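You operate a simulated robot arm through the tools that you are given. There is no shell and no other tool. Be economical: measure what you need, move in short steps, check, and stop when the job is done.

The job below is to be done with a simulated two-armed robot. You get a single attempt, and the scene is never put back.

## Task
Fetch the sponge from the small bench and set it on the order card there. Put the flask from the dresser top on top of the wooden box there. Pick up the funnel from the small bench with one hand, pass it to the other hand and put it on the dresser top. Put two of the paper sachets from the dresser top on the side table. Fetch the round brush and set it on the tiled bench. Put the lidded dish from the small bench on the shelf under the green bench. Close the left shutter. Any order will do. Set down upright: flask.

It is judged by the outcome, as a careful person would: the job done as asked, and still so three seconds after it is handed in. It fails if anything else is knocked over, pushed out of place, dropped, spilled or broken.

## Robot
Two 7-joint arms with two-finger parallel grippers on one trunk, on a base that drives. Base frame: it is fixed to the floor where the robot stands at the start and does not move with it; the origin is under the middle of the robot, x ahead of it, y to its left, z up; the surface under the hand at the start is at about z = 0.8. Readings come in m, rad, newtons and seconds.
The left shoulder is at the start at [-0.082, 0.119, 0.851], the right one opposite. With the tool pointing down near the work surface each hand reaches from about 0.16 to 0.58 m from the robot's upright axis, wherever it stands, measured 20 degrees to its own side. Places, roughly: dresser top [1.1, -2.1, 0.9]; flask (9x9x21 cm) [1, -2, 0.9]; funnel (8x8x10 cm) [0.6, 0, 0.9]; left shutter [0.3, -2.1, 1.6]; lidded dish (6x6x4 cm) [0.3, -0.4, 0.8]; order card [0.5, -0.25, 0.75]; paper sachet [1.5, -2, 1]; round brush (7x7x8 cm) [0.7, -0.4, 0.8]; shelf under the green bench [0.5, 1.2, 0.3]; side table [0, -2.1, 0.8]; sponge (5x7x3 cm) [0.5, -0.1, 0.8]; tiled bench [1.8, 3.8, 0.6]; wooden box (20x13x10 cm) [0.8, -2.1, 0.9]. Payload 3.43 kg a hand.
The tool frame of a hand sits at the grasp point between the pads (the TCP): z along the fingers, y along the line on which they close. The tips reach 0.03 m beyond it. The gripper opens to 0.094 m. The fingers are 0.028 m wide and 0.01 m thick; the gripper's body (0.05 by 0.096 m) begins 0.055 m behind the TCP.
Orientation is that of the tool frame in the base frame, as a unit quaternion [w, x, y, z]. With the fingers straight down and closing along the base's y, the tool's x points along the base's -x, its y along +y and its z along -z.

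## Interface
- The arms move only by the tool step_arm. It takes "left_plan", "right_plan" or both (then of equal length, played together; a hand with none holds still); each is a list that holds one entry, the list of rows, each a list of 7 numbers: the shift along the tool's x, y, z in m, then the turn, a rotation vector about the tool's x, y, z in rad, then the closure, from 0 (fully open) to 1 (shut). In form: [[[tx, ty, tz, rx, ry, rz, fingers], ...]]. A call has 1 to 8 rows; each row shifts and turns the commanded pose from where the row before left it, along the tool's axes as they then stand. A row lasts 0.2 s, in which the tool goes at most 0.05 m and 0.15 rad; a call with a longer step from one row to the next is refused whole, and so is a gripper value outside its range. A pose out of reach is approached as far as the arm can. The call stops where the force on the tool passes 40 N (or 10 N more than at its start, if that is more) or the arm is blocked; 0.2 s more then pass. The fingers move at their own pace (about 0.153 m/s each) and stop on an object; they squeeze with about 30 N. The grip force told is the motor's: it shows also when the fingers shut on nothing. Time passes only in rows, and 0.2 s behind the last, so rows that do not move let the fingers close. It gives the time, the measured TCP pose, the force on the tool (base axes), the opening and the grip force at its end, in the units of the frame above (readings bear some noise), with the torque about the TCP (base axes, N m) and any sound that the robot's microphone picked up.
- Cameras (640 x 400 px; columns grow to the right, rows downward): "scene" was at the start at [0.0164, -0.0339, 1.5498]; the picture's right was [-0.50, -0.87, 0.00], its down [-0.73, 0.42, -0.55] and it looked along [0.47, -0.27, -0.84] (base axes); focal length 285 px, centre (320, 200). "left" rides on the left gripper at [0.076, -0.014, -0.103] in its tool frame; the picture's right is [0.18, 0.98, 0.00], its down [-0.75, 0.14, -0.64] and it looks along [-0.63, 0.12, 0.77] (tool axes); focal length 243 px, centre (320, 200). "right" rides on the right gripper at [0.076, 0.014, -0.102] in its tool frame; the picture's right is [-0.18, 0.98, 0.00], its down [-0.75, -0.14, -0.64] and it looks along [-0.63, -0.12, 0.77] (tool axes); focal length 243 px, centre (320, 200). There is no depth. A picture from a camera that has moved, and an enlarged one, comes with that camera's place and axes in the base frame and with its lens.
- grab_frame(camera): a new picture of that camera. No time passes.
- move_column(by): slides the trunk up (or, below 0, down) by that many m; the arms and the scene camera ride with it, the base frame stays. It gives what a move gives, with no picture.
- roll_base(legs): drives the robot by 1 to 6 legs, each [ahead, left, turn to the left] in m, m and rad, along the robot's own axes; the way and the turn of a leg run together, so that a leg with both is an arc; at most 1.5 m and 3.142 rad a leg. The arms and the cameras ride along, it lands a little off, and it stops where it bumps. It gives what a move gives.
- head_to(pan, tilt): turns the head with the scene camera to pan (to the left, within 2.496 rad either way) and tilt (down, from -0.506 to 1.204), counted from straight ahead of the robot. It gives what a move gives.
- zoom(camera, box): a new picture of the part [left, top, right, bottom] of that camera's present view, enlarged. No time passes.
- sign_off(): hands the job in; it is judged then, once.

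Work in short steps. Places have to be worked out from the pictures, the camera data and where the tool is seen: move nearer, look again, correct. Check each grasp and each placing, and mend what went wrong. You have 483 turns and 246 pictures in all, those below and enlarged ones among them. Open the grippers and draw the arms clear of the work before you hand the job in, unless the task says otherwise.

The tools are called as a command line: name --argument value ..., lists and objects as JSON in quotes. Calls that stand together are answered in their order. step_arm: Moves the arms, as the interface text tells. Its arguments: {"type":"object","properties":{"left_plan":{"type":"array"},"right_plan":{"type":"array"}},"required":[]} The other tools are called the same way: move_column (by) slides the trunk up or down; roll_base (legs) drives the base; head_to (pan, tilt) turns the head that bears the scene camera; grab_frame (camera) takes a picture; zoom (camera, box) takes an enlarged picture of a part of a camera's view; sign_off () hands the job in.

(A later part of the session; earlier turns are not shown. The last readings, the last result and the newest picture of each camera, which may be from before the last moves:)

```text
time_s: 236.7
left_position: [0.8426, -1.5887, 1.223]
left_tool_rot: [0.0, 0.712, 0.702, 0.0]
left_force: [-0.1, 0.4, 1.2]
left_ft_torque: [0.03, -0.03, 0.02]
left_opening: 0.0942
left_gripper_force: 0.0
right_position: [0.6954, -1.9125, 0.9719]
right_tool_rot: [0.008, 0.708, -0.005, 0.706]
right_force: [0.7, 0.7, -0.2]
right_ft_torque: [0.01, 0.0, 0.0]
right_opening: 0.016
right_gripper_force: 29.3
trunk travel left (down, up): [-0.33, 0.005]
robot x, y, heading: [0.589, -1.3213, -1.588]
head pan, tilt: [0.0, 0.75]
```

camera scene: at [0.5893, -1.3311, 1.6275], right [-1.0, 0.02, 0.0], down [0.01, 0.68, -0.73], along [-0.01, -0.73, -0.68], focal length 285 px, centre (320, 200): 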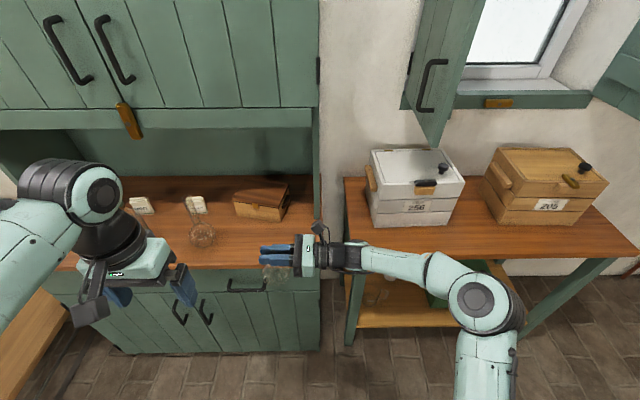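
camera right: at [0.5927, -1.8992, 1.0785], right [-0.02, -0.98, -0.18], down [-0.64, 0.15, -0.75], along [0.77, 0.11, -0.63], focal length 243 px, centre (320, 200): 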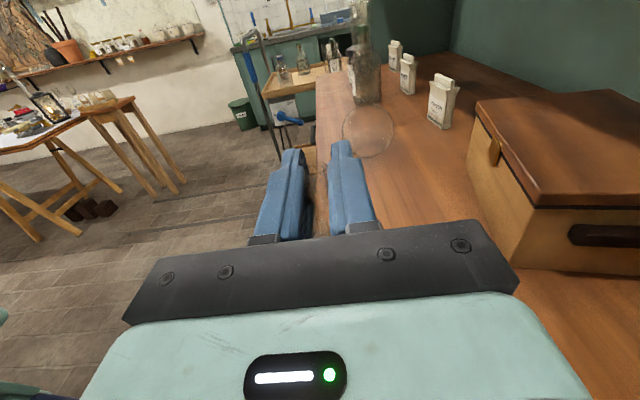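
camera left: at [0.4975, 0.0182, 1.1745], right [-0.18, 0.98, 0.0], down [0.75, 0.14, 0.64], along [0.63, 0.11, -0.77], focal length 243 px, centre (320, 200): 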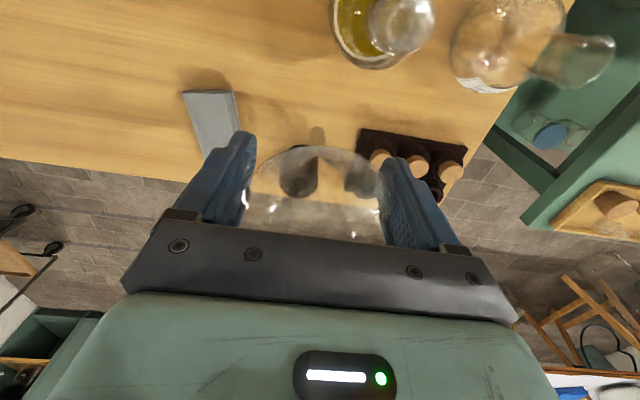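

step_arm --right_plan '[[[-0.003, 0, 0, 0, 0, 0, 1]]]'

step_arm --right_plan '[[[-0.003, 0, 0, 0, 0, 0, 1]]]'

step_arm --right_plan '[[[-0.003, 0, 0, 0, 0, 0, 1]]]'

step_arm --right_plan '[[[-0.003, 0, 0, 0, 0, 0, 1]]]'

zoom --camera "scene" --box '[220, 210, 320, 280]'

```text
time_s: 237.1
left_position: [0.8426, -1.5892, 1.2244]
left_tool_rot: [0.0, 0.713, 0.702, 0.0]
left_force: [0.2, 0.2, -0.3]
left_ft_torque: [-0.02, 0.03, -0.02]
left_opening: 0.094
left_gripper_force: 0.1
right_position: [0.6935, -1.9118, 0.9689]
right_tool_rot: [0.007, 0.708, -0.006, 0.706]
right_force: [-0.1, -0.7, 0.0]
right_ft_torque: [0.03, 0.01, 0.01]
right_opening: 0.0158
right_gripper_force: 29.8
trunk travel left (down, up): [-0.33, 0.005]
robot x, y, heading: [0.588, -1.3235, -1.582]
head pan, tilt: [0.0, 0.75]
```

```text
time_s: 237.5
left_position: [0.8428, -1.5886, 1.2239]
left_tool_rot: [0.0, 0.713, 0.701, 0.0]
left_force: [0.0, -0.3, -0.5]
left_ft_torque: [0.01, 0.01, -0.01]
left_opening: 0.0939
left_gripper_force: 0.1
right_position: [0.6946, -1.9119, 0.9662]
right_tool_rot: [0.008, 0.708, -0.006, 0.706]
right_force: [0.4, -0.1, -0.7]
right_ft_torque: [0.0, 0.01, -0.01]
right_opening: 0.0158
right_gripper_force: 29.8
trunk travel left (down, up): [-0.33, 0.005]
robot x, y, heading: [0.5926, -1.324, -1.584]
head pan, tilt: [0.0, 0.75]
```

```text
time_s: 237.9
left_position: [0.8428, -1.5881, 1.2254]
left_tool_rot: [0.0, 0.713, 0.701, 0.0]
left_force: [0.5, 0.0, -0.4]
left_ft_torque: [0.02, -0.01, 0.02]
left_opening: 0.0939
left_gripper_force: 0.1
right_position: [0.6946, -1.912, 0.9636]
right_tool_rot: [0.006, 0.707, -0.005, 0.707]
right_force: [-0.2, -0.2, 0.0]
right_ft_torque: [0.0, 0.01, 0.01]
right_opening: 0.0155
right_gripper_force: 29.9
trunk travel left (down, up): [-0.33, 0.005]
robot x, y, heading: [0.593, -1.3227, -1.584]
head pan, tilt: [0.0, 0.75]
```

```text
time_s: 238.3
left_position: [0.8427, -1.5889, 1.2237]
left_tool_rot: [0.0, 0.713, 0.701, 0.0]
left_force: [0.1, -0.1, -0.2]
left_ft_torque: [-0.01, -0.02, -0.02]
left_opening: 0.0939
left_gripper_force: 0.1
right_position: [0.6949, -1.9113, 0.9624]
right_tool_rot: [0.007, 0.707, -0.005, 0.707]
right_force: [-0.3, -0.2, -0.1]
right_ft_torque: [-0.01, 0.01, 0.0]
right_opening: 0.016
right_gripper_force: 30.0
right hand out of reach, approached as far as the arm can: row 1
trunk travel left (down, up): [-0.33, 0.005]
robot x, y, heading: [0.5918, -1.3204, -1.591]
head pan, tilt: [0.0, 0.75]
```

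```text
5.71 times, centred on (270, 245) of scene
camera zoom: at [0.5889, -1.3597, 1.6274], right [-1.0, 0.02, 0.0], down [0.01, 0.68, -0.73], along [-0.01, -0.73, -0.68], focal length 1628 px, centre (606, -57)
```

zoom: 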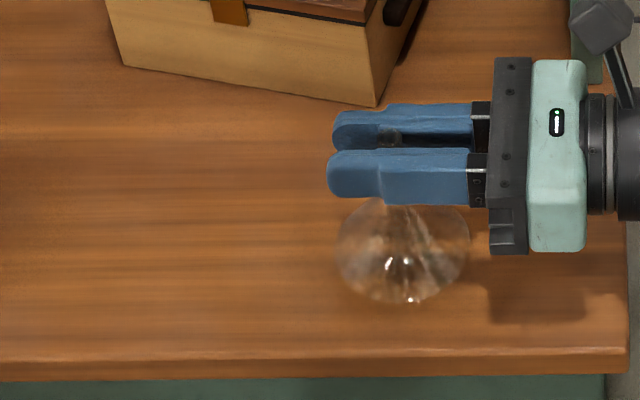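

Still free, and the arm is near its reach limit, so I lower with the trunk instead.

move_column --by -0.006

move_column --by -0.006

zoom --camera "right" --box '[200, 120, 500, 270]'

```text
time_s: 238.9
left_position: [0.8428, -1.588, 1.2184]
left_tool_rot: [0.001, 0.713, 0.701, -0.001]
left_force: [0.0, 0.8, 0.0]
left_ft_torque: [-0.01, 0.04, 0.01]
left_opening: 0.0941
left_gripper_force: 0.1
right_position: [0.6944, -1.9031, 0.952]
right_tool_rot: [0.003, 0.708, -0.007, 0.706]
right_force: [1.0, -0.7, -0.6]
right_ft_torque: [0.04, 0.0, -0.02]
right_opening: 0.0159
right_gripper_force: 29.9
trunk travel left (down, up): [-0.324, 0.011]
robot x, y, heading: [0.5886, -1.3195, -1.589]
head pan, tilt: [0.0, 0.75]
```

```text
time_s: 239.4
left_position: [0.8421, -1.5876, 1.2116]
left_tool_rot: [0.0, 0.713, 0.702, 0.0]
left_force: [0.0, -0.5, -0.3]
left_ft_torque: [0.01, 0.01, 0.03]
left_opening: 0.094
left_gripper_force: 0.1
right_position: [0.6946, -1.8989, 0.9422]
right_tool_rot: [0.002, 0.708, -0.011, 0.706]
right_force: [0.2, -0.1, -0.5]
right_ft_torque: [0.01, 0.03, -0.03]
right_opening: 0.0159
right_gripper_force: 30.0
trunk travel left (down, up): [-0.318, 0.017]
robot x, y, heading: [0.5904, -1.3213, -1.584]
head pan, tilt: [0.0, 0.75]
```

```text
2.13 times, centred on (350, 195) of right
camera zoom: at [0.5913, -1.9123, 1.0184], right [-0.02, -0.98, -0.2], down [-0.64, 0.16, -0.75], along [0.77, 0.11, -0.63], focal length 518 px, centre (256, 211)
```

zoom: 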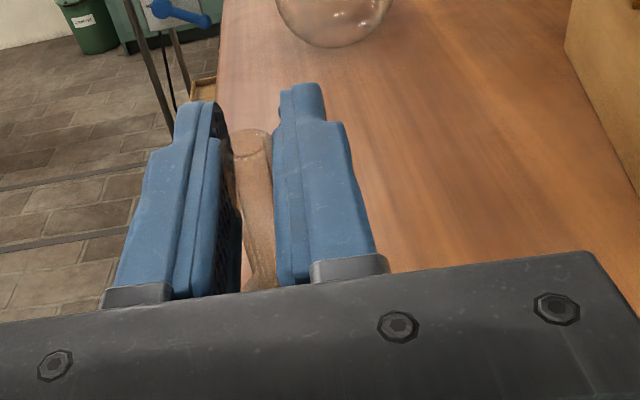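

Triangulation puts the counter at z ≈ 0.84 and its front edge at y ≈ -1.862, so the funnel must go in further. I raise slightly, drive forward 6 cm and look again.

roll_base --legs '[[0.065, 0, 0]]'

zoom --camera "scene" --box '[170, 160, 400, 310]'

```text
time_s: 240.4
left_position: [0.8429, -1.653, 1.2121]
left_tool_rot: [0.0, 0.712, 0.702, 0.001]
left_force: [0.1, 0.3, 0.1]
left_ft_torque: [0.01, -0.01, 0.04]
left_opening: 0.0939
left_gripper_force: 0.0
right_position: [0.6943, -1.9645, 0.9435]
right_tool_rot: [0.001, 0.708, -0.011, 0.706]
right_force: [0.0, 0.5, -0.5]
right_ft_torque: [0.01, 0.03, 0.01]
right_opening: 0.0159
right_gripper_force: 29.9
trunk travel left (down, up): [-0.318, 0.017]
robot x, y, heading: [0.5897, -1.3897, -1.586]
head pan, tilt: [0.0, 0.75]
```

```text
2.67 times, centred on (285, 235) of scene
camera zoom: at [0.588, -1.4244, 1.6155], right [-1.0, 0.01, 0.0], down [0.01, 0.68, -0.73], along [-0.01, -0.73, -0.68], focal length 760 px, centre (413, 107)
```

zoom: 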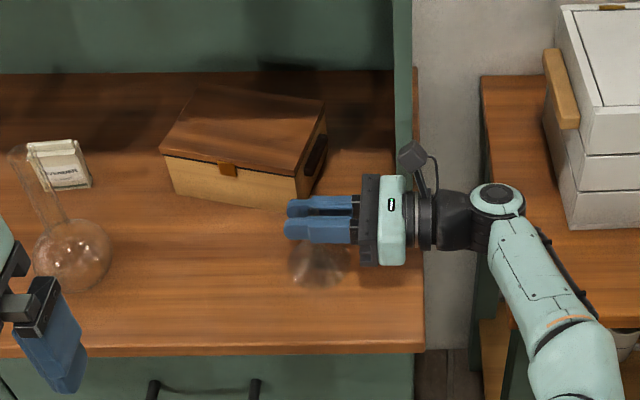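

Good margin now. I lower with the arm in small steps.

step_arm --right_plan '[[[-0.005, 0, 0, 0, 0, 0, 1], [-0.005, 0, 0, 0, 0, 0, 1]]]'

step_arm --right_plan '[[[-0.004, 0, 0, 0, 0, 0, 1]]]'

step_arm --right_plan '[[[-0.003, 0, 0, 0, 0, 0, 1]]]'

```text
time_s: 241.0
left_position: [0.8407, -1.6521, 1.2131]
left_tool_rot: [0.001, 0.712, 0.702, -0.001]
left_force: [0.2, -0.5, 0.4]
left_ft_torque: [0.03, -0.02, -0.03]
left_opening: 0.0942
left_gripper_force: 0.2
right_position: [0.6942, -1.9624, 0.9393]
right_tool_rot: [0.004, 0.706, -0.009, 0.709]
right_force: [1.7, -2.1, 20.7]
right_ft_torque: [-0.23, 0.32, 0.01]
right_opening: 0.016
right_gripper_force: 30.2
trunk travel left (down, up): [-0.318, 0.017]
robot x, y, heading: [0.5867, -1.3886, -1.587]
head pan, tilt: [0.0, 0.75]
```

```text
time_s: 241.4
left_position: [0.8414, -1.6522, 1.2129]
left_tool_rot: [0.0, 0.712, 0.702, 0.0]
left_force: [-0.3, -0.4, 0.4]
left_ft_torque: [-0.01, -0.01, 0.03]
left_opening: 0.0939
left_gripper_force: 0.0
right_position: [0.6928, -1.9633, 0.932]
right_tool_rot: [0.004, 0.706, -0.011, 0.708]
right_force: [1.2, -8.8, 22.3]
right_ft_torque: [-0.24, 0.0, 0.04]
right_opening: 0.0165
right_gripper_force: 30.1
trunk travel left (down, up): [-0.318, 0.017]
robot x, y, heading: [0.5903, -1.387, -1.582]
head pan, tilt: [0.0, 0.75]
```

```text
time_s: 241.8
left_position: [0.8415, -1.6522, 1.213]
left_tool_rot: [0.0, 0.712, 0.702, 0.0]
left_force: [-1.2, -0.5, 0.0]
left_ft_torque: [0.02, 0.01, 0.0]
left_opening: 0.0938
left_gripper_force: 0.1
right_position: [0.6933, -1.9615, 0.9288]
right_tool_rot: [0.003, 0.706, -0.011, 0.708]
right_force: [0.9, -9.0, 21.9]
right_ft_torque: [-0.32, 0.02, 0.04]
right_opening: 0.0159
right_gripper_force: 30.3
trunk travel left (down, up): [-0.318, 0.017]
robot x, y, heading: [0.5849, -1.386, -1.585]
head pan, tilt: [0.0, 0.75]
```

Contact came at z 0.94 (20 N), and the stem slid slightly in the pads. The funnel rests on its rim, so I relax upward a little and open.

step_arm --right_plan '[[[0.004, 0, 0, 0, 0, 0, 1], [0, 0, 0, 0, 0, 0, 0.8]]]'

zoom --camera "scene" --box '[230, 190, 330, 280]'

```text
time_s: 242.4
left_position: [0.8418, -1.6528, 1.2123]
left_tool_rot: [0.0, 0.712, 0.702, 0.0]
left_force: [0.3, -0.7, -0.2]
left_ft_torque: [0.01, 0.0, 0.03]
left_opening: 0.0942
left_gripper_force: 0.1
right_position: [0.6945, -1.9612, 0.9275]
right_tool_rot: [-0.001, 0.709, -0.011, 0.705]
right_force: [-0.3, 0.6, -0.8]
right_ft_torque: [-0.02, 0.02, 0.02]
right_opening: 0.0188
right_gripper_force: 0.8
trunk travel left (down, up): [-0.318, 0.017]
robot x, y, heading: [0.5886, -1.3867, -1.586]
head pan, tilt: [0.0, 0.75]
```

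```text
4.44 times, centred on (280, 235) of scene
camera zoom: at [0.5879, -1.424, 1.6156], right [-1.0, 0.01, 0.0], down [0.01, 0.68, -0.73], along [-0.01, -0.73, -0.68], focal length 1266 px, centre (498, 44)
```

zoom: 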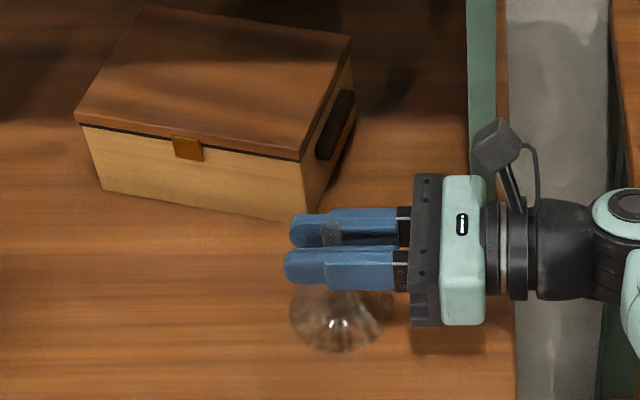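

Released; the funnel stands rim-down. I open further and withdraw to the right, then up.

step_arm --right_plan '[[[0, 0, 0, 0, 0, 0, 0.55], [0, 0, 0, 0, 0, 0, 0.45], [0, 0, -0.03, 0, 0, 0, 0.45], [0, 0, -0.04, 0, 0, 0, 0.45], [0.03, 0, -0.03, 0, 0, 0, 0.45], [0.04, 0, 0, 0, 0, 0, 0.45], [0.04, 0, 0, 0, 0, 0, 0.45]]]'

grab_frame --camera "scene"

```text
time_s: 244.0
left_position: [0.8425, -1.6527, 1.2118]
left_tool_rot: [0.0, 0.712, 0.702, 0.0]
left_force: [-0.2, 0.9, -0.1]
left_ft_torque: [-0.02, -0.02, -0.01]
left_opening: 0.0938
left_gripper_force: 0.0
right_position: [0.5945, -1.9647, 1.0406]
right_tool_rot: [0.0, 0.708, -0.01, 0.706]
right_force: [1.0, -0.2, -0.3]
right_ft_torque: [0.03, 0.01, -0.02]
right_opening: 0.0517
right_gripper_force: 0.1
trunk travel left (down, up): [-0.318, 0.017]
robot x, y, heading: [0.5863, -1.3895, -1.587]
head pan, tilt: [0.0, 0.75]
```

```text
130 pictures are left
camera scene: at [0.588, -1.4239, 1.6158], right [-1.0, 0.01, 0.0], down [0.01, 0.68, -0.73], along [-0.01, -0.73, -0.68], focal length 285 px, centre (320, 200)
```

scene: 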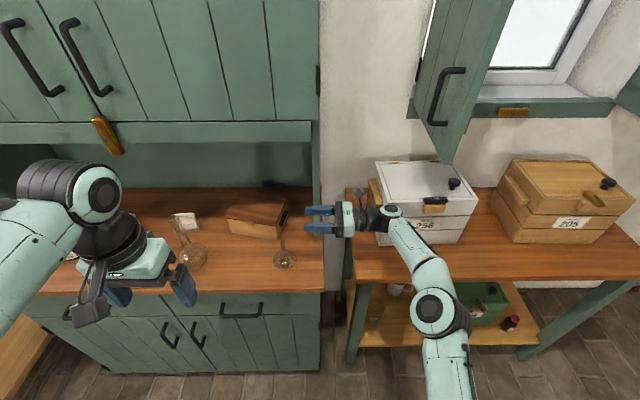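

The funnel is on the dresser top. I back off, then restore the right hand to a tucked, downward pose on its own side.

roll_base --legs '[[-0.3, 0, 0]]'

step_arm --right_plan '[[[0, -0.03, -0.03, 0.0863, -0.0863, -0.0863, 0.2], [0, 0, 0, 0.0863, -0.0863, -0.0863, 0], [0, 0, 0, 0.0863, -0.0863, -0.0863, 0], [0, 0, 0, 0.0863, -0.0863, -0.0863, 0], [0, 0, 0, 0.0863, -0.0863, -0.0863, 0], [0, 0, 0, 0.0863, -0.0863, -0.0863, 0], [0, 0, 0, 0.0863, -0.0863, -0.0863, 0]]]'

step_arm --right_plan '[[[0, 0, 0, 0.0863, -0.0863, -0.0863, 0], [0, 0, 0, 0.0863, -0.0863, -0.0863, 0], [0, 0, 0, 0.0863, -0.0863, -0.0863, 0], [0, 0, 0, 0.0863, -0.0863, -0.0863, 0], [0, 0, 0, 0.0863, -0.0863, -0.0863, 0], [0, 0, 0, 0.0863, -0.0863, -0.0863, 0], [0, 0, 0, 0.0863, -0.0863, -0.0863, 0]]]'

```text
time_s: 246.1
left_position: [0.847, -1.3569, 1.2123]
left_tool_rot: [0.0, 0.711, 0.703, 0.0]
left_force: [-0.2, 0.5, -0.8]
left_ft_torque: [0.0, -0.03, 0.02]
left_opening: 0.0942
left_gripper_force: 0.1
right_position: [0.5983, -1.6684, 1.0398]
right_tool_rot: [0.001, 0.708, -0.01, 0.706]
right_force: [-0.9, 0.4, -0.1]
right_ft_torque: [-0.02, 0.0, 0.03]
right_opening: 0.0514
right_gripper_force: 0.0
trunk travel left (down, up): [-0.318, 0.017]
robot x, y, heading: [0.5899, -1.0911, -1.585]
head pan, tilt: [0.0, 0.75]
```

```text
time_s: 247.7
left_position: [0.8477, -1.3565, 1.2118]
left_tool_rot: [0.0, 0.711, 0.703, 0.0]
left_force: [-0.4, -0.9, -0.2]
left_ft_torque: [0.02, 0.0, 0.0]
left_opening: 0.0938
left_gripper_force: 0.0
right_position: [0.5618, -1.5956, 1.038]
right_tool_rot: [-0.003, 0.82, 0.4, 0.41]
right_force: [0.2, -0.4, -0.1]
right_ft_torque: [-0.01, 0.03, -0.01]
right_opening: 0.094
right_gripper_force: 0.1
right hand out of reach, approached as far as the arm can: row 3, 4, 5, 6, 7
trunk travel left (down, up): [-0.318, 0.017]
robot x, y, heading: [0.5922, -1.0919, -1.581]
head pan, tilt: [0.0, 0.75]
```

```text
time_s: 249.3
left_position: [0.846, -1.357, 1.2129]
left_tool_rot: [0.0, 0.711, 0.703, 0.0]
left_force: [0.1, 0.2, -0.2]
left_ft_torque: [-0.01, 0.01, -0.01]
left_opening: 0.0941
left_gripper_force: 0.1
right_position: [0.5643, -1.6128, 1.0424]
right_tool_rot: [-0.005, 0.732, 0.68, 0.044]
right_force: [-0.8, 0.4, -0.4]
right_ft_torque: [0.01, -0.02, 0.02]
right_opening: 0.0939
right_gripper_force: 0.0
right hand out of reach, approached as far as the arm can: row 1, 2, 5, 6, 7
trunk travel left (down, up): [-0.318, 0.017]
robot x, y, heading: [0.5923, -1.0883, -1.582]
head pan, tilt: [0.0, 0.75]
```

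Next I tuck the right hand closer and to its own side.

step_arm --right_plan '[[[0.035, -0.03, 0, 0, 0, 0, 0], [0.035, -0.03, 0, 0, 0, 0, 0], [0.035, -0.03, 0, 0, 0, 0, 0], [0.035, -0.03, 0, 0, 0, 0, 0], [0.035, -0.03, 0, 0, 0, 0, 0], [0.03, -0.03, 0, 0, 0, 0, 0]]]'

roll_base --legs '[[0, 0.14, 0]]'

grab_frame --camera "scene"

```text
time_s: 250.7
left_position: [0.8457, -1.3574, 1.2118]
left_tool_rot: [-0.001, 0.712, 0.703, 0.0]
left_force: [-0.2, 0.0, 0.6]
left_ft_torque: [0.0, -0.04, -0.03]
left_opening: 0.0941
left_gripper_force: 0.1
right_position: [0.4246, -1.6141, 1.0861]
right_tool_rot: [-0.004, 0.733, 0.679, 0.046]
right_force: [-0.2, -0.7, -0.5]
right_ft_torque: [0.0, -0.06, 0.01]
right_opening: 0.094
right_gripper_force: 0.1
right hand out of reach, approached as far as the arm can: row 1, 2, 3, 4, 5, 6
trunk travel left (down, up): [-0.318, 0.017]
robot x, y, heading: [0.5962, -1.0946, -1.583]
head pan, tilt: [0.0, 0.75]
```

```text
time_s: 252.5
left_position: [0.9869, -1.3576, 1.2118]
left_tool_rot: [0.0, 0.711, 0.704, -0.001]
left_force: [-0.5, -0.5, 1.1]
left_ft_torque: [0.03, 0.01, 0.03]
left_opening: 0.0938
left_gripper_force: 0.0
right_position: [0.5675, -1.6155, 1.0857]
right_tool_rot: [-0.005, 0.731, 0.68, 0.044]
right_force: [0.0, -0.7, -0.8]
right_ft_torque: [0.02, -0.01, 0.01]
right_opening: 0.0939
right_gripper_force: 0.1
trunk travel left (down, up): [-0.318, 0.017]
robot x, y, heading: [0.7321, -1.0968, -1.58]
head pan, tilt: [0.0, 0.75]
```

```text
129 pictures are left
camera scene: at [0.7321, -1.1305, 1.6158], right [-1.0, 0.01, 0.0], down [0.01, 0.68, -0.73], along [-0.01, -0.73, -0.68], focal length 285 px, centre (320, 200)
```

scene: 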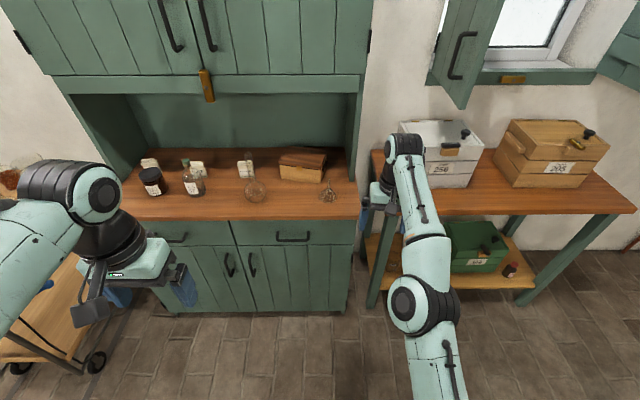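

The right arm is stretched again in the awkward posture. I pull it up and outward to recover, as before.

step_arm --right_plan '[[[0.03, -0.03, -0.02, 0, 0, 0, 0], [0.03, -0.03, 0, 0, 0, 0, 0], [0.045, 0, 0, 0, 0, 0, 0], [0.045, 0, 0, 0, 0, 0, 0], [0.045, 0, 0, 0, 0, 0, 0]]]'

zoom --camera "scene" --box '[100, 120, 400, 240]'

```text
time_s: 253.7
left_position: [0.9862, -1.3563, 1.2124]
left_tool_rot: [0.001, 0.71, 0.704, -0.001]
left_force: [-0.1, -0.1, -0.2]
left_ft_torque: [0.01, 0.0, 0.06]
left_opening: 0.0941
left_gripper_force: 0.0
right_position: [0.5225, -1.474, 1.1026]
right_tool_rot: [-0.005, 0.732, 0.679, 0.045]
right_force: [-1.0, 1.4, 0.0]
right_ft_torque: [-0.02, 0.0, 0.03]
right_opening: 0.094
right_gripper_force: 0.0
right hand out of reach, approached as far as the arm can: row 1, 2
trunk travel left (down, up): [-0.318, 0.017]
robot x, y, heading: [0.7302, -1.0952, -1.581]
head pan, tilt: [0.0, 0.75]
```

```text
2.13 times, centred on (250, 180) of scene
camera zoom: at [0.7311, -1.1283, 1.6157], right [-1.0, 0.01, 0.0], down [0.01, 0.68, -0.73], along [-0.01, -0.73, -0.68], focal length 608 px, centre (469, 243)
```

zoom: 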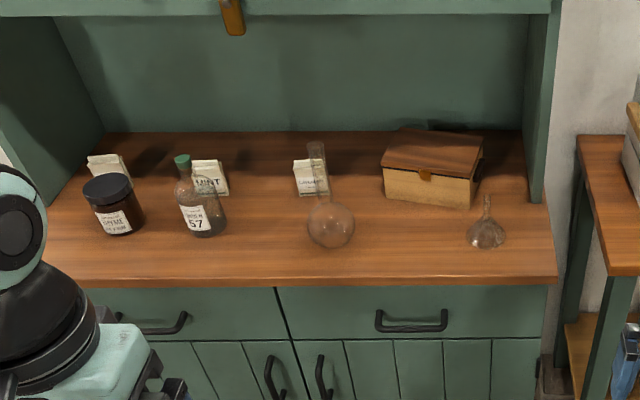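

Right arm recovered. The flask is at about (0.972, -1.967), neck top z ≈ 1.06; the box top centre is near (0.79, -2.12), z ≈ 0.94. I move the left hand forward and pitch it to horizontal, to grip the neck from the front.

step_arm --left_plan '[[[-0.045, 0, 0.02, 0, 0, 0, 0], [-0.045, 0, 0.02, 0, 0, 0, 0], [-0.045, 0, 0.02, 0, 0, 0, 0], [-0.045, 0, 0.02, 0, 0, 0, 0]]]'

step_arm --left_plan '[[[0, 0, 0, 0, -0.1428, 0, 0], [0, 0, 0, 0, -0.1428, 0, 0], [0, 0, 0, 0, -0.1428, 0, 0], [0, 0, 0, 0, -0.1428, 0, 0], [0, 0, 0, 0, -0.1428, 0, 0], [0, 0, 0, 0, -0.1428, 0, 0]]]'

step_arm --left_plan '[[[0, 0, 0, 0, -0.1428, 0, 0], [0, 0, 0, 0, -0.1428, 0, 0], [0, 0, 0, 0, -0.1428, 0, 0], [0, 0, 0, 0, -0.1428, 0, 0], [0, 0, 0, 0, -0.1428, 0, 0]]]'

grab_frame --camera "scene"

grab_frame --camera "left"

```text
time_s: 254.7
left_position: [0.9852, -1.5399, 1.1306]
left_tool_rot: [0.0, 0.711, 0.703, 0.0]
left_force: [0.6, -0.4, 0.1]
left_ft_torque: [-0.01, -0.01, -0.03]
left_opening: 0.0938
left_gripper_force: 0.1
right_position: [0.5237, -1.4777, 1.1017]
right_tool_rot: [-0.006, 0.732, 0.68, 0.046]
right_force: [-0.6, -0.6, -0.7]
right_ft_torque: [-0.01, 0.01, 0.0]
right_opening: 0.094
right_gripper_force: 0.1
trunk travel left (down, up): [-0.318, 0.017]
robot x, y, heading: [0.7285, -1.096, -1.578]
head pan, tilt: [0.0, 0.75]
```

```text
time_s: 256.1
left_position: [0.9844, -1.5375, 1.1326]
left_tool_rot: [0.292, 0.647, 0.639, -0.296]
left_force: [-0.1, 0.0, -0.3]
left_ft_torque: [0.04, 0.04, -0.01]
left_opening: 0.094
left_gripper_force: 0.1
right_position: [0.5231, -1.4763, 1.1034]
right_tool_rot: [-0.006, 0.732, 0.68, 0.045]
right_force: [0.5, -0.2, -0.6]
right_ft_torque: [0.03, 0.0, 0.01]
right_opening: 0.0942
right_gripper_force: 0.2
trunk travel left (down, up): [-0.318, 0.017]
robot x, y, heading: [0.7308, -1.0949, -1.581]
head pan, tilt: [0.0, 0.75]
```

```text
time_s: 257.5
left_position: [1.1044, -1.5096, 1.0959]
left_tool_rot: [0.526, 0.478, 0.596, -0.374]
left_force: [-0.1, 0.6, 0.8]
left_ft_torque: [0.03, -0.04, 0.07]
left_opening: 0.094
left_gripper_force: 0.1
left hand out of reach, approached as far as the arm can: row 2
right_position: [0.5211, -1.4776, 1.1015]
right_tool_rot: [-0.005, 0.732, 0.68, 0.047]
right_force: [-0.6, 0.7, -0.2]
right_ft_torque: [0.03, 0.0, 0.0]
right_opening: 0.0941
right_gripper_force: 0.0
trunk travel left (down, up): [-0.318, 0.017]
robot x, y, heading: [0.7287, -1.0929, -1.58]
head pan, tilt: [0.0, 0.75]
stopped in row 5 (left hand): the arm was blocked; the commanded pose is now the measured one
```

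```text
127 pictures are left
camera scene: at [0.7289, -1.1336, 1.616], right [-1.0, 0.01, 0.0], down [0.01, 0.68, -0.73], along [-0.01, -0.73, -0.68], focal length 285 px, centre (320, 200)
```

scene: 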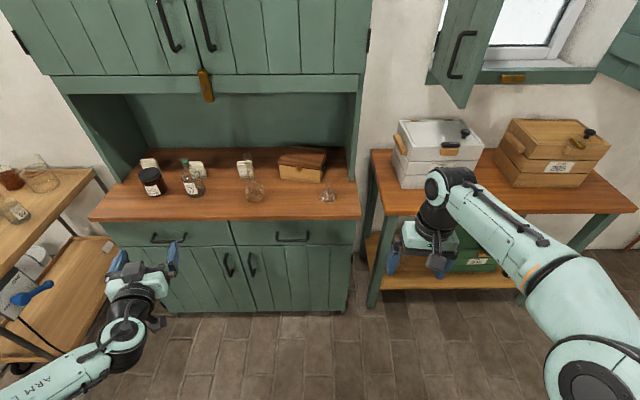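

```text
126 pictures are left
camera left: at [1.0645, -1.402, 1.0376], right [0.95, 0.29, -0.13], down [-0.04, 0.51, 0.86], along [0.31, -0.81, 0.5], focal length 243 px, centre (320, 200)
```

left: 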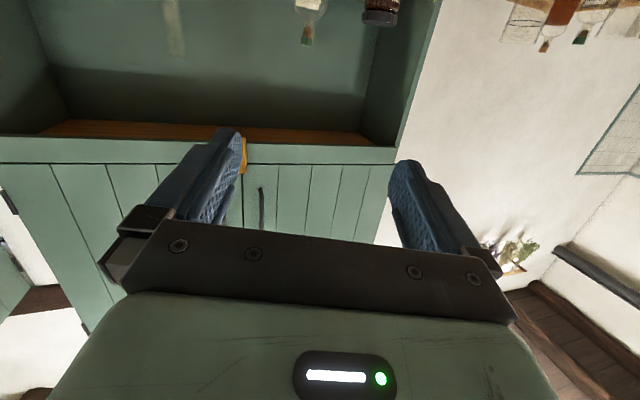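

The wrist reached a limit past about 50° of tilt. I go back to the 49° tilt, which works well enough for gripping the neck.

step_arm --left_plan '[[[0, 0, 0, 0.056, 0.107, 0.0137, 0], [0, 0, 0, 0.056, 0.107, 0.0137, 0], [0, 0, 0, 0.056, 0.107, 0.0137, 0], [0, 0, 0, 0.056, 0.107, 0.0137, 0], [0, 0, 0, 0.056, 0.107, 0.0137, 0]]]'

grab_frame --camera "scene"

```text
time_s: 258.7
left_position: [1.1009, -1.5128, 1.106]
left_tool_rot: [0.322, 0.636, 0.624, -0.32]
left_force: [1.8, 1.0, -0.8]
left_ft_torque: [-0.1, 0.07, -0.16]
left_opening: 0.0941
left_gripper_force: 0.1
left hand out of reach, approached as far as the arm can: row 4, 5
right_position: [0.525, -1.4759, 1.102]
right_tool_rot: [-0.005, 0.732, 0.68, 0.045]
right_force: [1.1, -1.0, 0.1]
right_ft_torque: [-0.02, 0.0, -0.01]
right_opening: 0.0938
right_gripper_force: 0.0
trunk travel left (down, up): [-0.318, 0.017]
robot x, y, heading: [0.7334, -1.0904, -1.581]
head pan, tilt: [0.0, 0.75]
```

```text
125 pictures are left
camera scene: at [0.7325, -1.1305, 1.6157], right [-1.0, 0.01, 0.0], down [0.01, 0.68, -0.73], along [-0.01, -0.73, -0.68], focal length 285 px, centre (320, 200)
```

scene: 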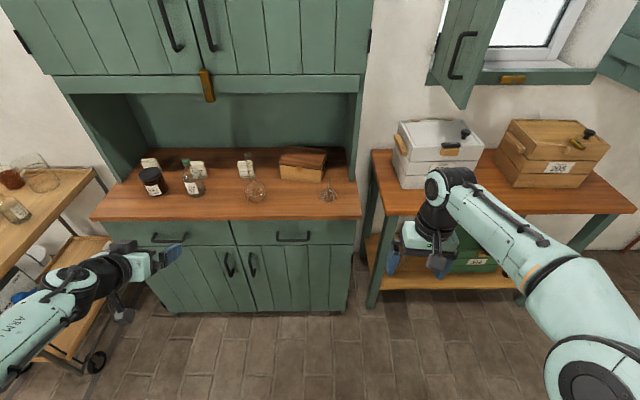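

The left elbow is near the cart. I bring the hand toward the centre and check posture.

step_arm --left_plan '[[[-0.014, -0.037, 0.002, 0, 0, 0, 0], [-0.014, -0.037, 0.002, 0, 0, 0, 0], [-0.014, -0.037, 0.002, 0, 0, 0, 0], [0, -0.03, 0, 0, 0.05, 0, 0]]]'

grab_frame --camera "scene"

```text
time_s: 259.7
left_position: [0.9643, -1.5399, 1.1225]
left_tool_rot: [0.274, 0.655, 0.645, -0.281]
left_force: [-0.1, -0.5, -0.5]
left_ft_torque: [-0.01, -0.03, 0.02]
left_opening: 0.0941
left_gripper_force: 0.0
right_position: [0.5227, -1.475, 1.1007]
right_tool_rot: [-0.004, 0.732, 0.679, 0.046]
right_force: [0.4, 0.3, 0.7]
right_ft_torque: [0.0, -0.02, 0.02]
right_opening: 0.094
right_gripper_force: 0.1
trunk travel left (down, up): [-0.318, 0.017]
robot x, y, heading: [0.7313, -1.0939, -1.581]
head pan, tilt: [0.0, 0.75]
```

```text
124 pictures are left
camera scene: at [0.7303, -1.1303, 1.6158], right [-1.0, 0.01, 0.0], down [0.01, 0.68, -0.73], along [-0.01, -0.73, -0.68], focal length 285 px, centre (320, 200)
```

scene: 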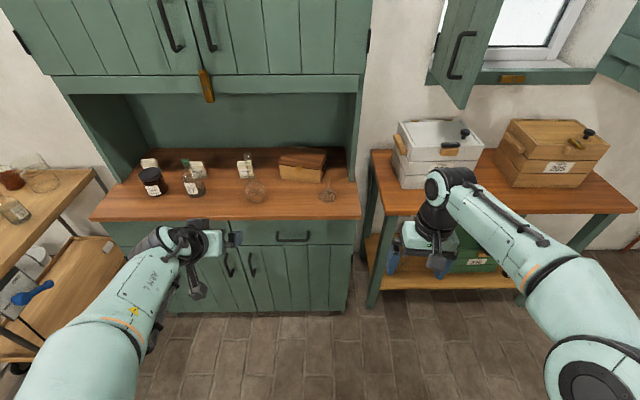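

The posture is good now (46° tilt). I drive forward 0.25 m.

roll_base --legs '[[0.25, 0, 0]]'

grab_frame --camera "left"

grab_frame --camera "scene"

```text
time_s: 261.6
left_position: [0.9617, -1.7955, 1.1223]
left_tool_rot: [0.274, 0.656, 0.645, -0.281]
left_force: [-0.1, -0.1, 0.1]
left_ft_torque: [-0.03, -0.01, -0.02]
left_opening: 0.0939
left_gripper_force: 0.0
right_position: [0.5212, -1.7314, 1.1024]
right_tool_rot: [-0.005, 0.732, 0.68, 0.045]
right_force: [-0.3, -0.9, 0.5]
right_ft_torque: [0.01, 0.01, -0.02]
right_opening: 0.0941
right_gripper_force: 0.1
trunk travel left (down, up): [-0.318, 0.017]
robot x, y, heading: [0.7292, -1.3454, -1.585]
head pan, tilt: [0.0, 0.75]
```

```text
123 pictures are left
camera left: at [0.9507, -1.668, 1.1384], right [0.98, 0.11, -0.14], down [0.14, -0.06, 0.99], along [0.1, -0.99, -0.07], focal length 243 px, centre (320, 200)
```

left: 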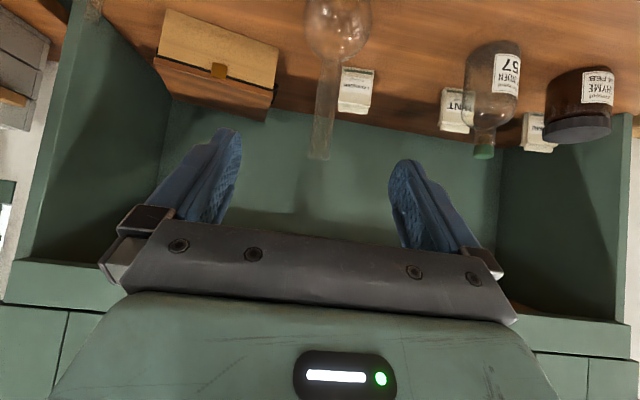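

```text
122 pictures are left
camera scene: at [0.7294, -1.3857, 1.6156], right [-1.0, 0.01, 0.0], down [0.01, 0.68, -0.73], along [-0.01, -0.73, -0.68], focal length 285 px, centre (320, 200)
```

scene: 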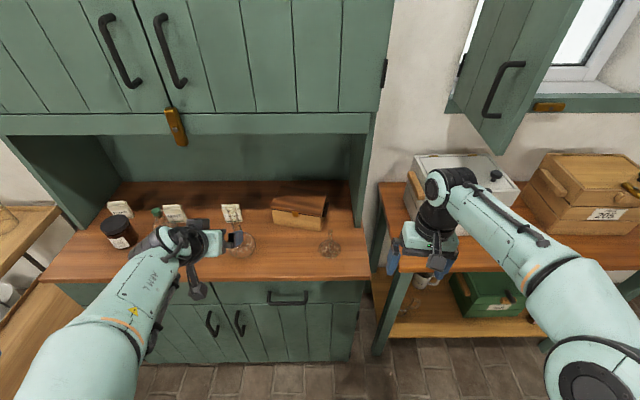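

The neck is well seen, at (0.972, -1.967). I advance along the tool toward it, stopping 4 cm short.

step_arm --left_plan '[[[-0.006, 0.002, 0.0414, 0, 0, 0, 0], [-0.006, 0.002, 0.0414, 0, 0, 0, 0], [-0.006, 0.002, 0.0414, 0, 0, 0, 0], [-0.006, 0.002, 0.0414, 0, 0, 0, 0]]]'

grab_frame --camera "left"

```text
time_s: 262.6
left_position: [0.9639, -1.9131, 1.0392]
left_tool_rot: [0.276, 0.656, 0.643, -0.281]
left_force: [0.0, -0.6, 0.5]
left_ft_torque: [-0.01, -0.01, 0.0]
left_opening: 0.0939
left_gripper_force: 0.0
left hand out of reach, approached as far as the arm can: row 4
right_position: [0.5205, -1.732, 1.1028]
right_tool_rot: [-0.005, 0.732, 0.679, 0.045]
right_force: [-0.5, 0.4, 0.1]
right_ft_torque: [0.0, -0.02, -0.04]
right_opening: 0.0941
right_gripper_force: 0.1
trunk travel left (down, up): [-0.318, 0.017]
robot x, y, heading: [0.7327, -1.3473, -1.583]
head pan, tilt: [0.0, 0.75]
```

```text
121 pictures are left
camera left: at [0.9527, -1.7845, 1.0555], right [0.99, 0.11, -0.13], down [0.14, -0.06, 0.99], along [0.1, -0.99, -0.07], focal length 243 px, centre (320, 200)
```

left: 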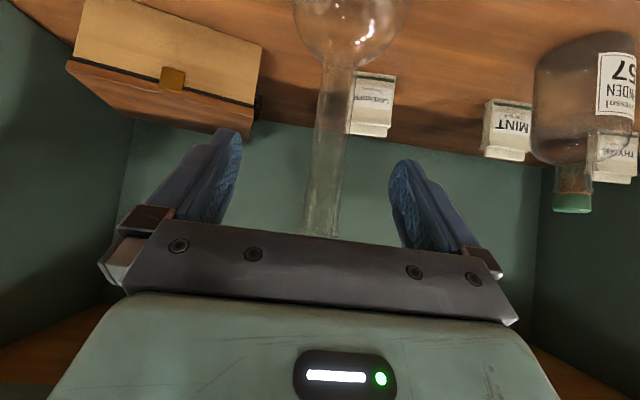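

The arm is at its reach limit. I centre by 9 mm and let the base carry the open fingers around the neck.

step_arm --left_plan '[[[0.0, 0.009, 0, 0, 0, 0, 0]]]'

roll_base --legs '[[0.05, 0, 0]]'

step_arm --left_plan '[[[0.02, 0, 0.02, 0, 0, 0, 0], [0.008, 0, 0.008, 0, 0, 0, 0]]]'

grab_frame --camera "left"

zoom --camera "scene" --box '[120, 180, 360, 330]'

```text
time_s: 263.0
left_position: [0.9636, -1.912, 1.0401]
left_tool_rot: [0.275, 0.656, 0.644, -0.281]
left_force: [-1.7, 0.5, 0.5]
left_ft_torque: [0.0, 0.0, -0.02]
left_opening: 0.0941
left_gripper_force: 0.0
left hand out of reach, approached as far as the arm can: row 1
right_position: [0.5211, -1.7312, 1.1027]
right_tool_rot: [-0.004, 0.732, 0.68, 0.045]
right_force: [0.7, -0.4, -0.4]
right_ft_torque: [0.01, 0.0, 0.02]
right_opening: 0.0938
right_gripper_force: 0.1
trunk travel left (down, up): [-0.318, 0.017]
robot x, y, heading: [0.7278, -1.348, -1.583]
head pan, tilt: [0.0, 0.75]
```

```text
time_s: 263.9
left_position: [0.964, -1.9607, 1.0395]
left_tool_rot: [0.276, 0.655, 0.644, -0.282]
left_force: [-0.4, -0.2, 0.0]
left_ft_torque: [-0.05, 0.03, 0.03]
left_opening: 0.0941
left_gripper_force: 0.0
right_position: [0.5208, -1.7788, 1.1027]
right_tool_rot: [-0.005, 0.732, 0.68, 0.045]
right_force: [0.4, -0.4, 0.4]
right_ft_torque: [0.0, 0.02, 0.04]
right_opening: 0.0941
right_gripper_force: 0.0
trunk travel left (down, up): [-0.318, 0.017]
robot x, y, heading: [0.7307, -1.3989, -1.582]
head pan, tilt: [0.0, 0.75]
```

```text
time_s: 264.5
left_position: [0.9509, -1.965, 1.0217]
left_tool_rot: [0.275, 0.656, 0.644, -0.282]
left_force: [0.5, -0.5, 0.4]
left_ft_torque: [0.0, 0.02, -0.01]
left_opening: 0.0938
left_gripper_force: 0.0
left hand out of reach, approached as far as the arm can: row 1, 2
right_position: [0.5209, -1.7812, 1.1025]
right_tool_rot: [-0.006, 0.732, 0.68, 0.046]
right_force: [-0.4, 0.3, 0.1]
right_ft_torque: [0.0, 0.03, 0.01]
right_opening: 0.0942
right_gripper_force: 0.1
trunk travel left (down, up): [-0.318, 0.017]
robot x, y, heading: [0.7297, -1.3991, -1.581]
head pan, tilt: [0.0, 0.75]
```

```text
120 pictures are left
camera left: at [0.9406, -1.837, 1.0372], right [0.98, 0.11, -0.13], down [0.14, -0.06, 0.99], along [0.1, -0.99, -0.07], focal length 243 px, centre (320, 200)
```

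left: 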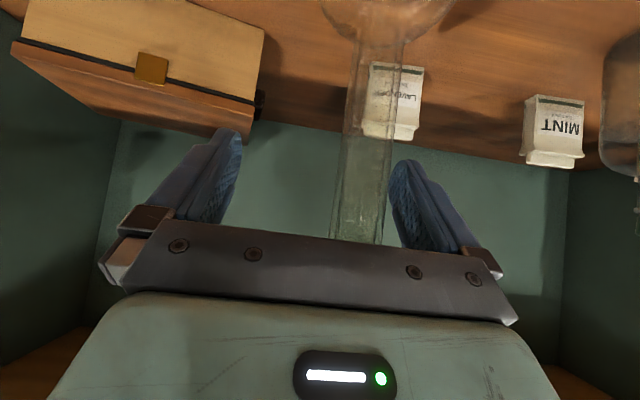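

```text
2.67 times, centred on (240, 255) of scene
camera zoom: at [0.729, -1.4362, 1.6158], right [-1.0, 0.01, 0.0], down [0.01, 0.68, -0.73], along [-0.01, -0.73, -0.68], focal length 760 px, centre (533, 53)
```

zoom: 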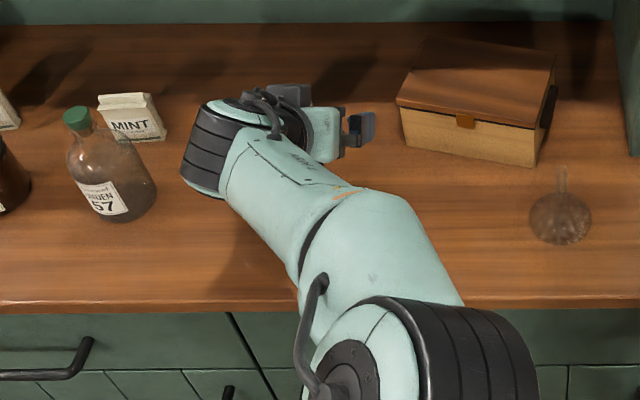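

The neck is 2 cm left of the grip centre. I shift the base left 2 cm, which is cleaner than stretching the arm.

roll_base --legs '[[0, 0.021, 0]]'

grab_frame --camera "left"

```text
time_s: 265.4
left_position: [0.9723, -1.9651, 1.0215]
left_tool_rot: [0.275, 0.656, 0.643, -0.282]
left_force: [0.4, 0.1, 0.6]
left_ft_torque: [0.03, 0.03, -0.01]
left_opening: 0.094
left_gripper_force: 0.2
right_position: [0.5419, -1.7799, 1.101]
right_tool_rot: [-0.005, 0.732, 0.68, 0.045]
right_force: [0.0, -0.3, 0.4]
right_ft_torque: [0.02, 0.0, -0.01]
right_opening: 0.0944
right_gripper_force: 0.1
trunk travel left (down, up): [-0.318, 0.017]
robot x, y, heading: [0.7489, -1.3954, -1.582]
head pan, tilt: [0.0, 0.75]
```

```text
118 pictures are left
camera left: at [0.961, -1.8367, 1.0376], right [0.98, 0.11, -0.14], down [0.14, -0.06, 0.99], along [0.1, -0.99, -0.07], focal length 243 px, centre (320, 200)
```

left: 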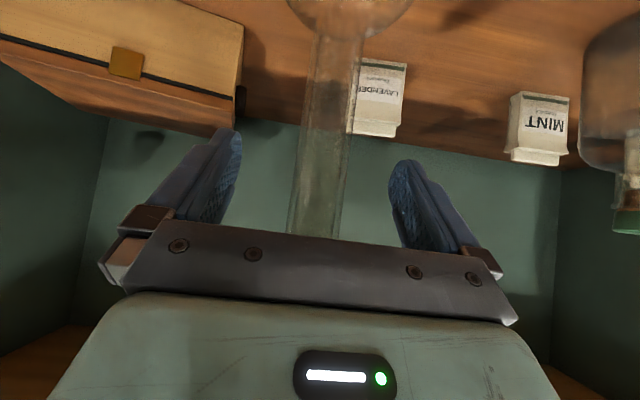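

Centred. I close on the neck.

step_arm --left_plan '[[[0, 0, 0, 0, 0, 0, 0.4], [0, 0, 0, 0, 0, 0, 0.7], [0, 0, 0, 0, 0, 0, 1], [0, 0, 0, 0, 0, 0, 1]]]'

grab_frame --camera "left"

```text
time_s: 266.4
left_position: [0.9717, -1.9642, 1.0217]
left_tool_rot: [0.275, 0.656, 0.644, -0.283]
left_force: [-0.8, 0.2, 0.3]
left_ft_torque: [-0.01, 0.06, 0.0]
left_opening: 0.029
left_gripper_force: 30.3
right_position: [0.5425, -1.7822, 1.1023]
right_tool_rot: [-0.005, 0.732, 0.68, 0.046]
right_force: [0.3, 0.4, 1.3]
right_ft_torque: [-0.01, -0.02, -0.02]
right_opening: 0.0937
right_gripper_force: 0.0
trunk travel left (down, up): [-0.318, 0.017]
robot x, y, heading: [0.7493, -1.3986, -1.585]
head pan, tilt: [0.0, 0.75]
```

```text
117 pictures are left
camera left: at [0.961, -1.8368, 1.0376], right [0.98, 0.11, -0.14], down [0.14, -0.06, 0.99], along [0.1, -0.99, -0.07], focal length 243 px, centre (320, 200)
```

left: 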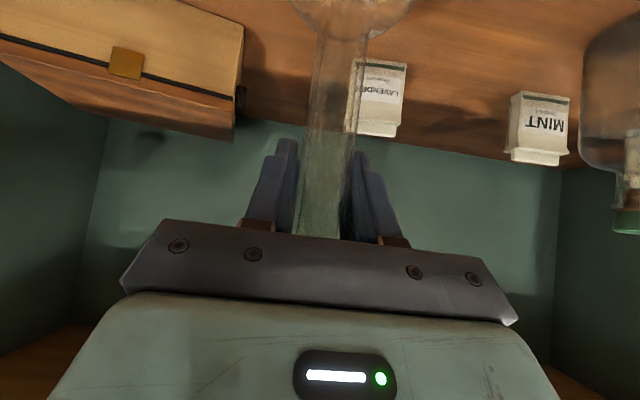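

The neck is gripped (2.9 cm). I lift slightly with the trunk, back off 12 cm, then raise with the arm.

move_column --by 0.016

grab_frame --camera "left"

```text
time_s: 267.0
left_position: [0.9734, -1.9664, 1.0383]
left_tool_rot: [0.276, 0.656, 0.643, -0.282]
left_force: [0.4, 0.8, -1.4]
left_ft_torque: [-0.04, 0.0, 0.03]
left_opening: 0.0288
left_gripper_force: 30.1
right_position: [0.5419, -1.7827, 1.1184]
right_tool_rot: [-0.006, 0.732, 0.68, 0.045]
right_force: [0.6, 0.3, 0.0]
right_ft_torque: [0.01, -0.02, 0.0]
right_opening: 0.094
right_gripper_force: 0.0
trunk travel left (down, up): [-0.334, 0.001]
robot x, y, heading: [0.7517, -1.396, -1.576]
head pan, tilt: [0.0, 0.75]
```

```text
116 pictures are left
camera left: at [0.9611, -1.8381, 1.0537], right [0.99, 0.11, -0.13], down [0.14, -0.06, 0.99], along [0.1, -0.99, -0.07], focal length 243 px, centre (320, 200)
```

left: 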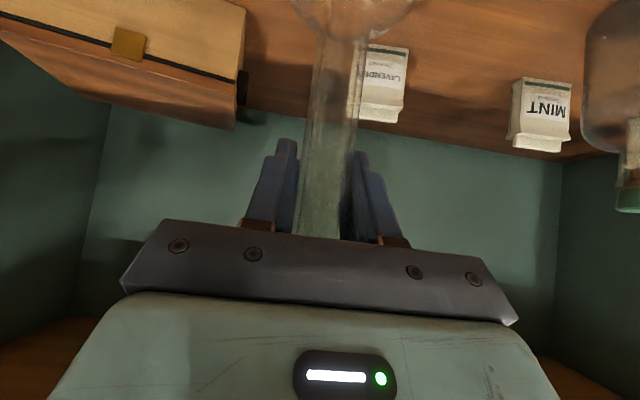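

It lifts with the hand. I back off, then raise it by arm.

roll_base --legs '[[-0.18, 0, 0]]'

step_arm --left_plan '[[[-0.025, 0, -0.024, 0, 0, 0, 1], [-0.025, 0, -0.024, 0, 0, 0, 1], [-0.025, 0, -0.024, 0, 0, 0, 1], [-0.01, 0, -0.01, 0, 0, 0, 1]]]'

grab_frame --camera "scene"

```text
time_s: 268.5
left_position: [0.9751, -1.7868, 1.0377]
left_tool_rot: [0.276, 0.655, 0.644, -0.282]
left_force: [-0.3, 0.7, -1.3]
left_ft_torque: [-0.01, -0.02, 0.0]
left_opening: 0.0286
left_gripper_force: 29.7
right_position: [0.5435, -1.6026, 1.1184]
right_tool_rot: [-0.006, 0.731, 0.681, 0.046]
right_force: [0.8, -0.3, 0.4]
right_ft_torque: [-0.01, 0.0, 0.01]
right_opening: 0.0937
right_gripper_force: 0.1
trunk travel left (down, up): [-0.334, 0.001]
robot x, y, heading: [0.7503, -1.2193, -1.583]
head pan, tilt: [0.0, 0.75]
```

```text
time_s: 269.5
left_position: [0.975, -1.7853, 1.1566]
left_tool_rot: [0.275, 0.656, 0.644, -0.281]
left_force: [0.2, 0.3, -1.8]
left_ft_torque: [-0.01, -0.01, 0.05]
left_opening: 0.0287
left_gripper_force: 30.2
right_position: [0.5441, -1.6025, 1.1177]
right_tool_rot: [-0.005, 0.731, 0.681, 0.045]
right_force: [-0.5, -0.4, 0.4]
right_ft_torque: [-0.01, 0.0, 0.0]
right_opening: 0.0937
right_gripper_force: 0.1
trunk travel left (down, up): [-0.334, 0.001]
robot x, y, heading: [0.7538, -1.2211, -1.58]
head pan, tilt: [0.0, 0.75]
```

```text
115 pictures are left
camera scene: at [0.7515, -1.2575, 1.6309], right [-1.0, 0.01, 0.0], down [0.01, 0.68, -0.73], along [-0.01, -0.73, -0.68], focal length 285 px, centre (320, 200)
```

scene: 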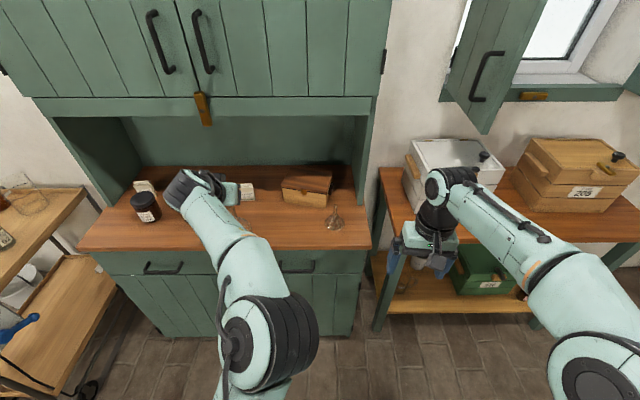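

The cabinet bottom (z ≈ 1.245, front y ≈ -2.03) would collide with a 46° hand over the box. I'll set the flask back down nearer the front and regrip lower with a more horizontal hand. First I pull the arm in and drive forward.

step_arm --left_plan '[[[0.021, 0, -0.022, 0, 0, 0, 1], [0.021, 0, -0.022, 0, 0, 0, 1]]]'

roll_base --legs '[[0.2, 0, 0]]'

step_arm --left_plan '[[[0.025, 0, 0.024, 0, 0, 0, 1], [0.025, 0, 0.024, 0, 0, 0, 1], [0.02, 0, 0.019, 0, 0, 0, 1], [0.01, 0, 0.01, 0, 0, 0, 1]]]'

grab_frame --camera "left"

```text
time_s: 270.1
left_position: [0.9762, -1.7236, 1.1558]
left_tool_rot: [0.275, 0.656, 0.644, -0.283]
left_force: [-0.1, -0.4, -0.5]
left_ft_torque: [-0.03, -0.04, 0.01]
left_opening: 0.0287
left_gripper_force: 29.2
right_position: [0.5447, -1.602, 1.1182]
right_tool_rot: [-0.006, 0.731, 0.681, 0.045]
right_force: [0.4, -0.3, -0.7]
right_ft_torque: [-0.01, -0.01, 0.01]
right_opening: 0.094
right_gripper_force: 0.1
trunk travel left (down, up): [-0.334, 0.001]
robot x, y, heading: [0.7521, -1.2194, -1.578]
head pan, tilt: [0.0, 0.75]
```

```text
time_s: 271.7
left_position: [0.9743, -1.9212, 1.1551]
left_tool_rot: [0.276, 0.655, 0.645, -0.281]
left_force: [-0.6, 0.8, -0.8]
left_ft_torque: [0.02, -0.01, -0.02]
left_opening: 0.029
left_gripper_force: 30.0
right_position: [0.543, -1.7996, 1.1183]
right_tool_rot: [-0.005, 0.731, 0.681, 0.045]
right_force: [-0.1, -0.2, -0.4]
right_ft_torque: [0.01, -0.02, 0.05]
right_opening: 0.0942
right_gripper_force: 0.1
trunk travel left (down, up): [-0.334, 0.001]
robot x, y, heading: [0.7529, -1.4165, -1.58]
head pan, tilt: [0.0, 0.75]
```

```text
time_s: 272.7
left_position: [0.9753, -1.922, 1.0458]
left_tool_rot: [0.276, 0.655, 0.644, -0.282]
left_force: [0.5, -0.1, -0.9]
left_ft_torque: [0.0, 0.02, -0.01]
left_opening: 0.0292
left_gripper_force: 29.9
right_position: [0.5431, -1.801, 1.1183]
right_tool_rot: [-0.004, 0.731, 0.681, 0.045]
right_force: [0.9, 0.7, 0.4]
right_ft_torque: [-0.01, -0.01, -0.02]
right_opening: 0.0939
right_gripper_force: 0.1
trunk travel left (down, up): [-0.334, 0.001]
robot x, y, heading: [0.7519, -1.4165, -1.576]
head pan, tilt: [0.0, 0.75]
```

```text
114 pictures are left
camera left: at [0.9642, -1.7934, 1.0623], right [0.98, 0.11, -0.14], down [0.14, -0.06, 0.99], along [0.1, -0.99, -0.07], focal length 243 px, centre (320, 200)
```

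left: 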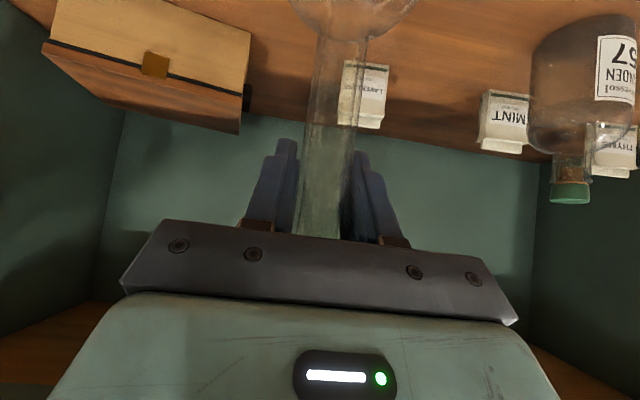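

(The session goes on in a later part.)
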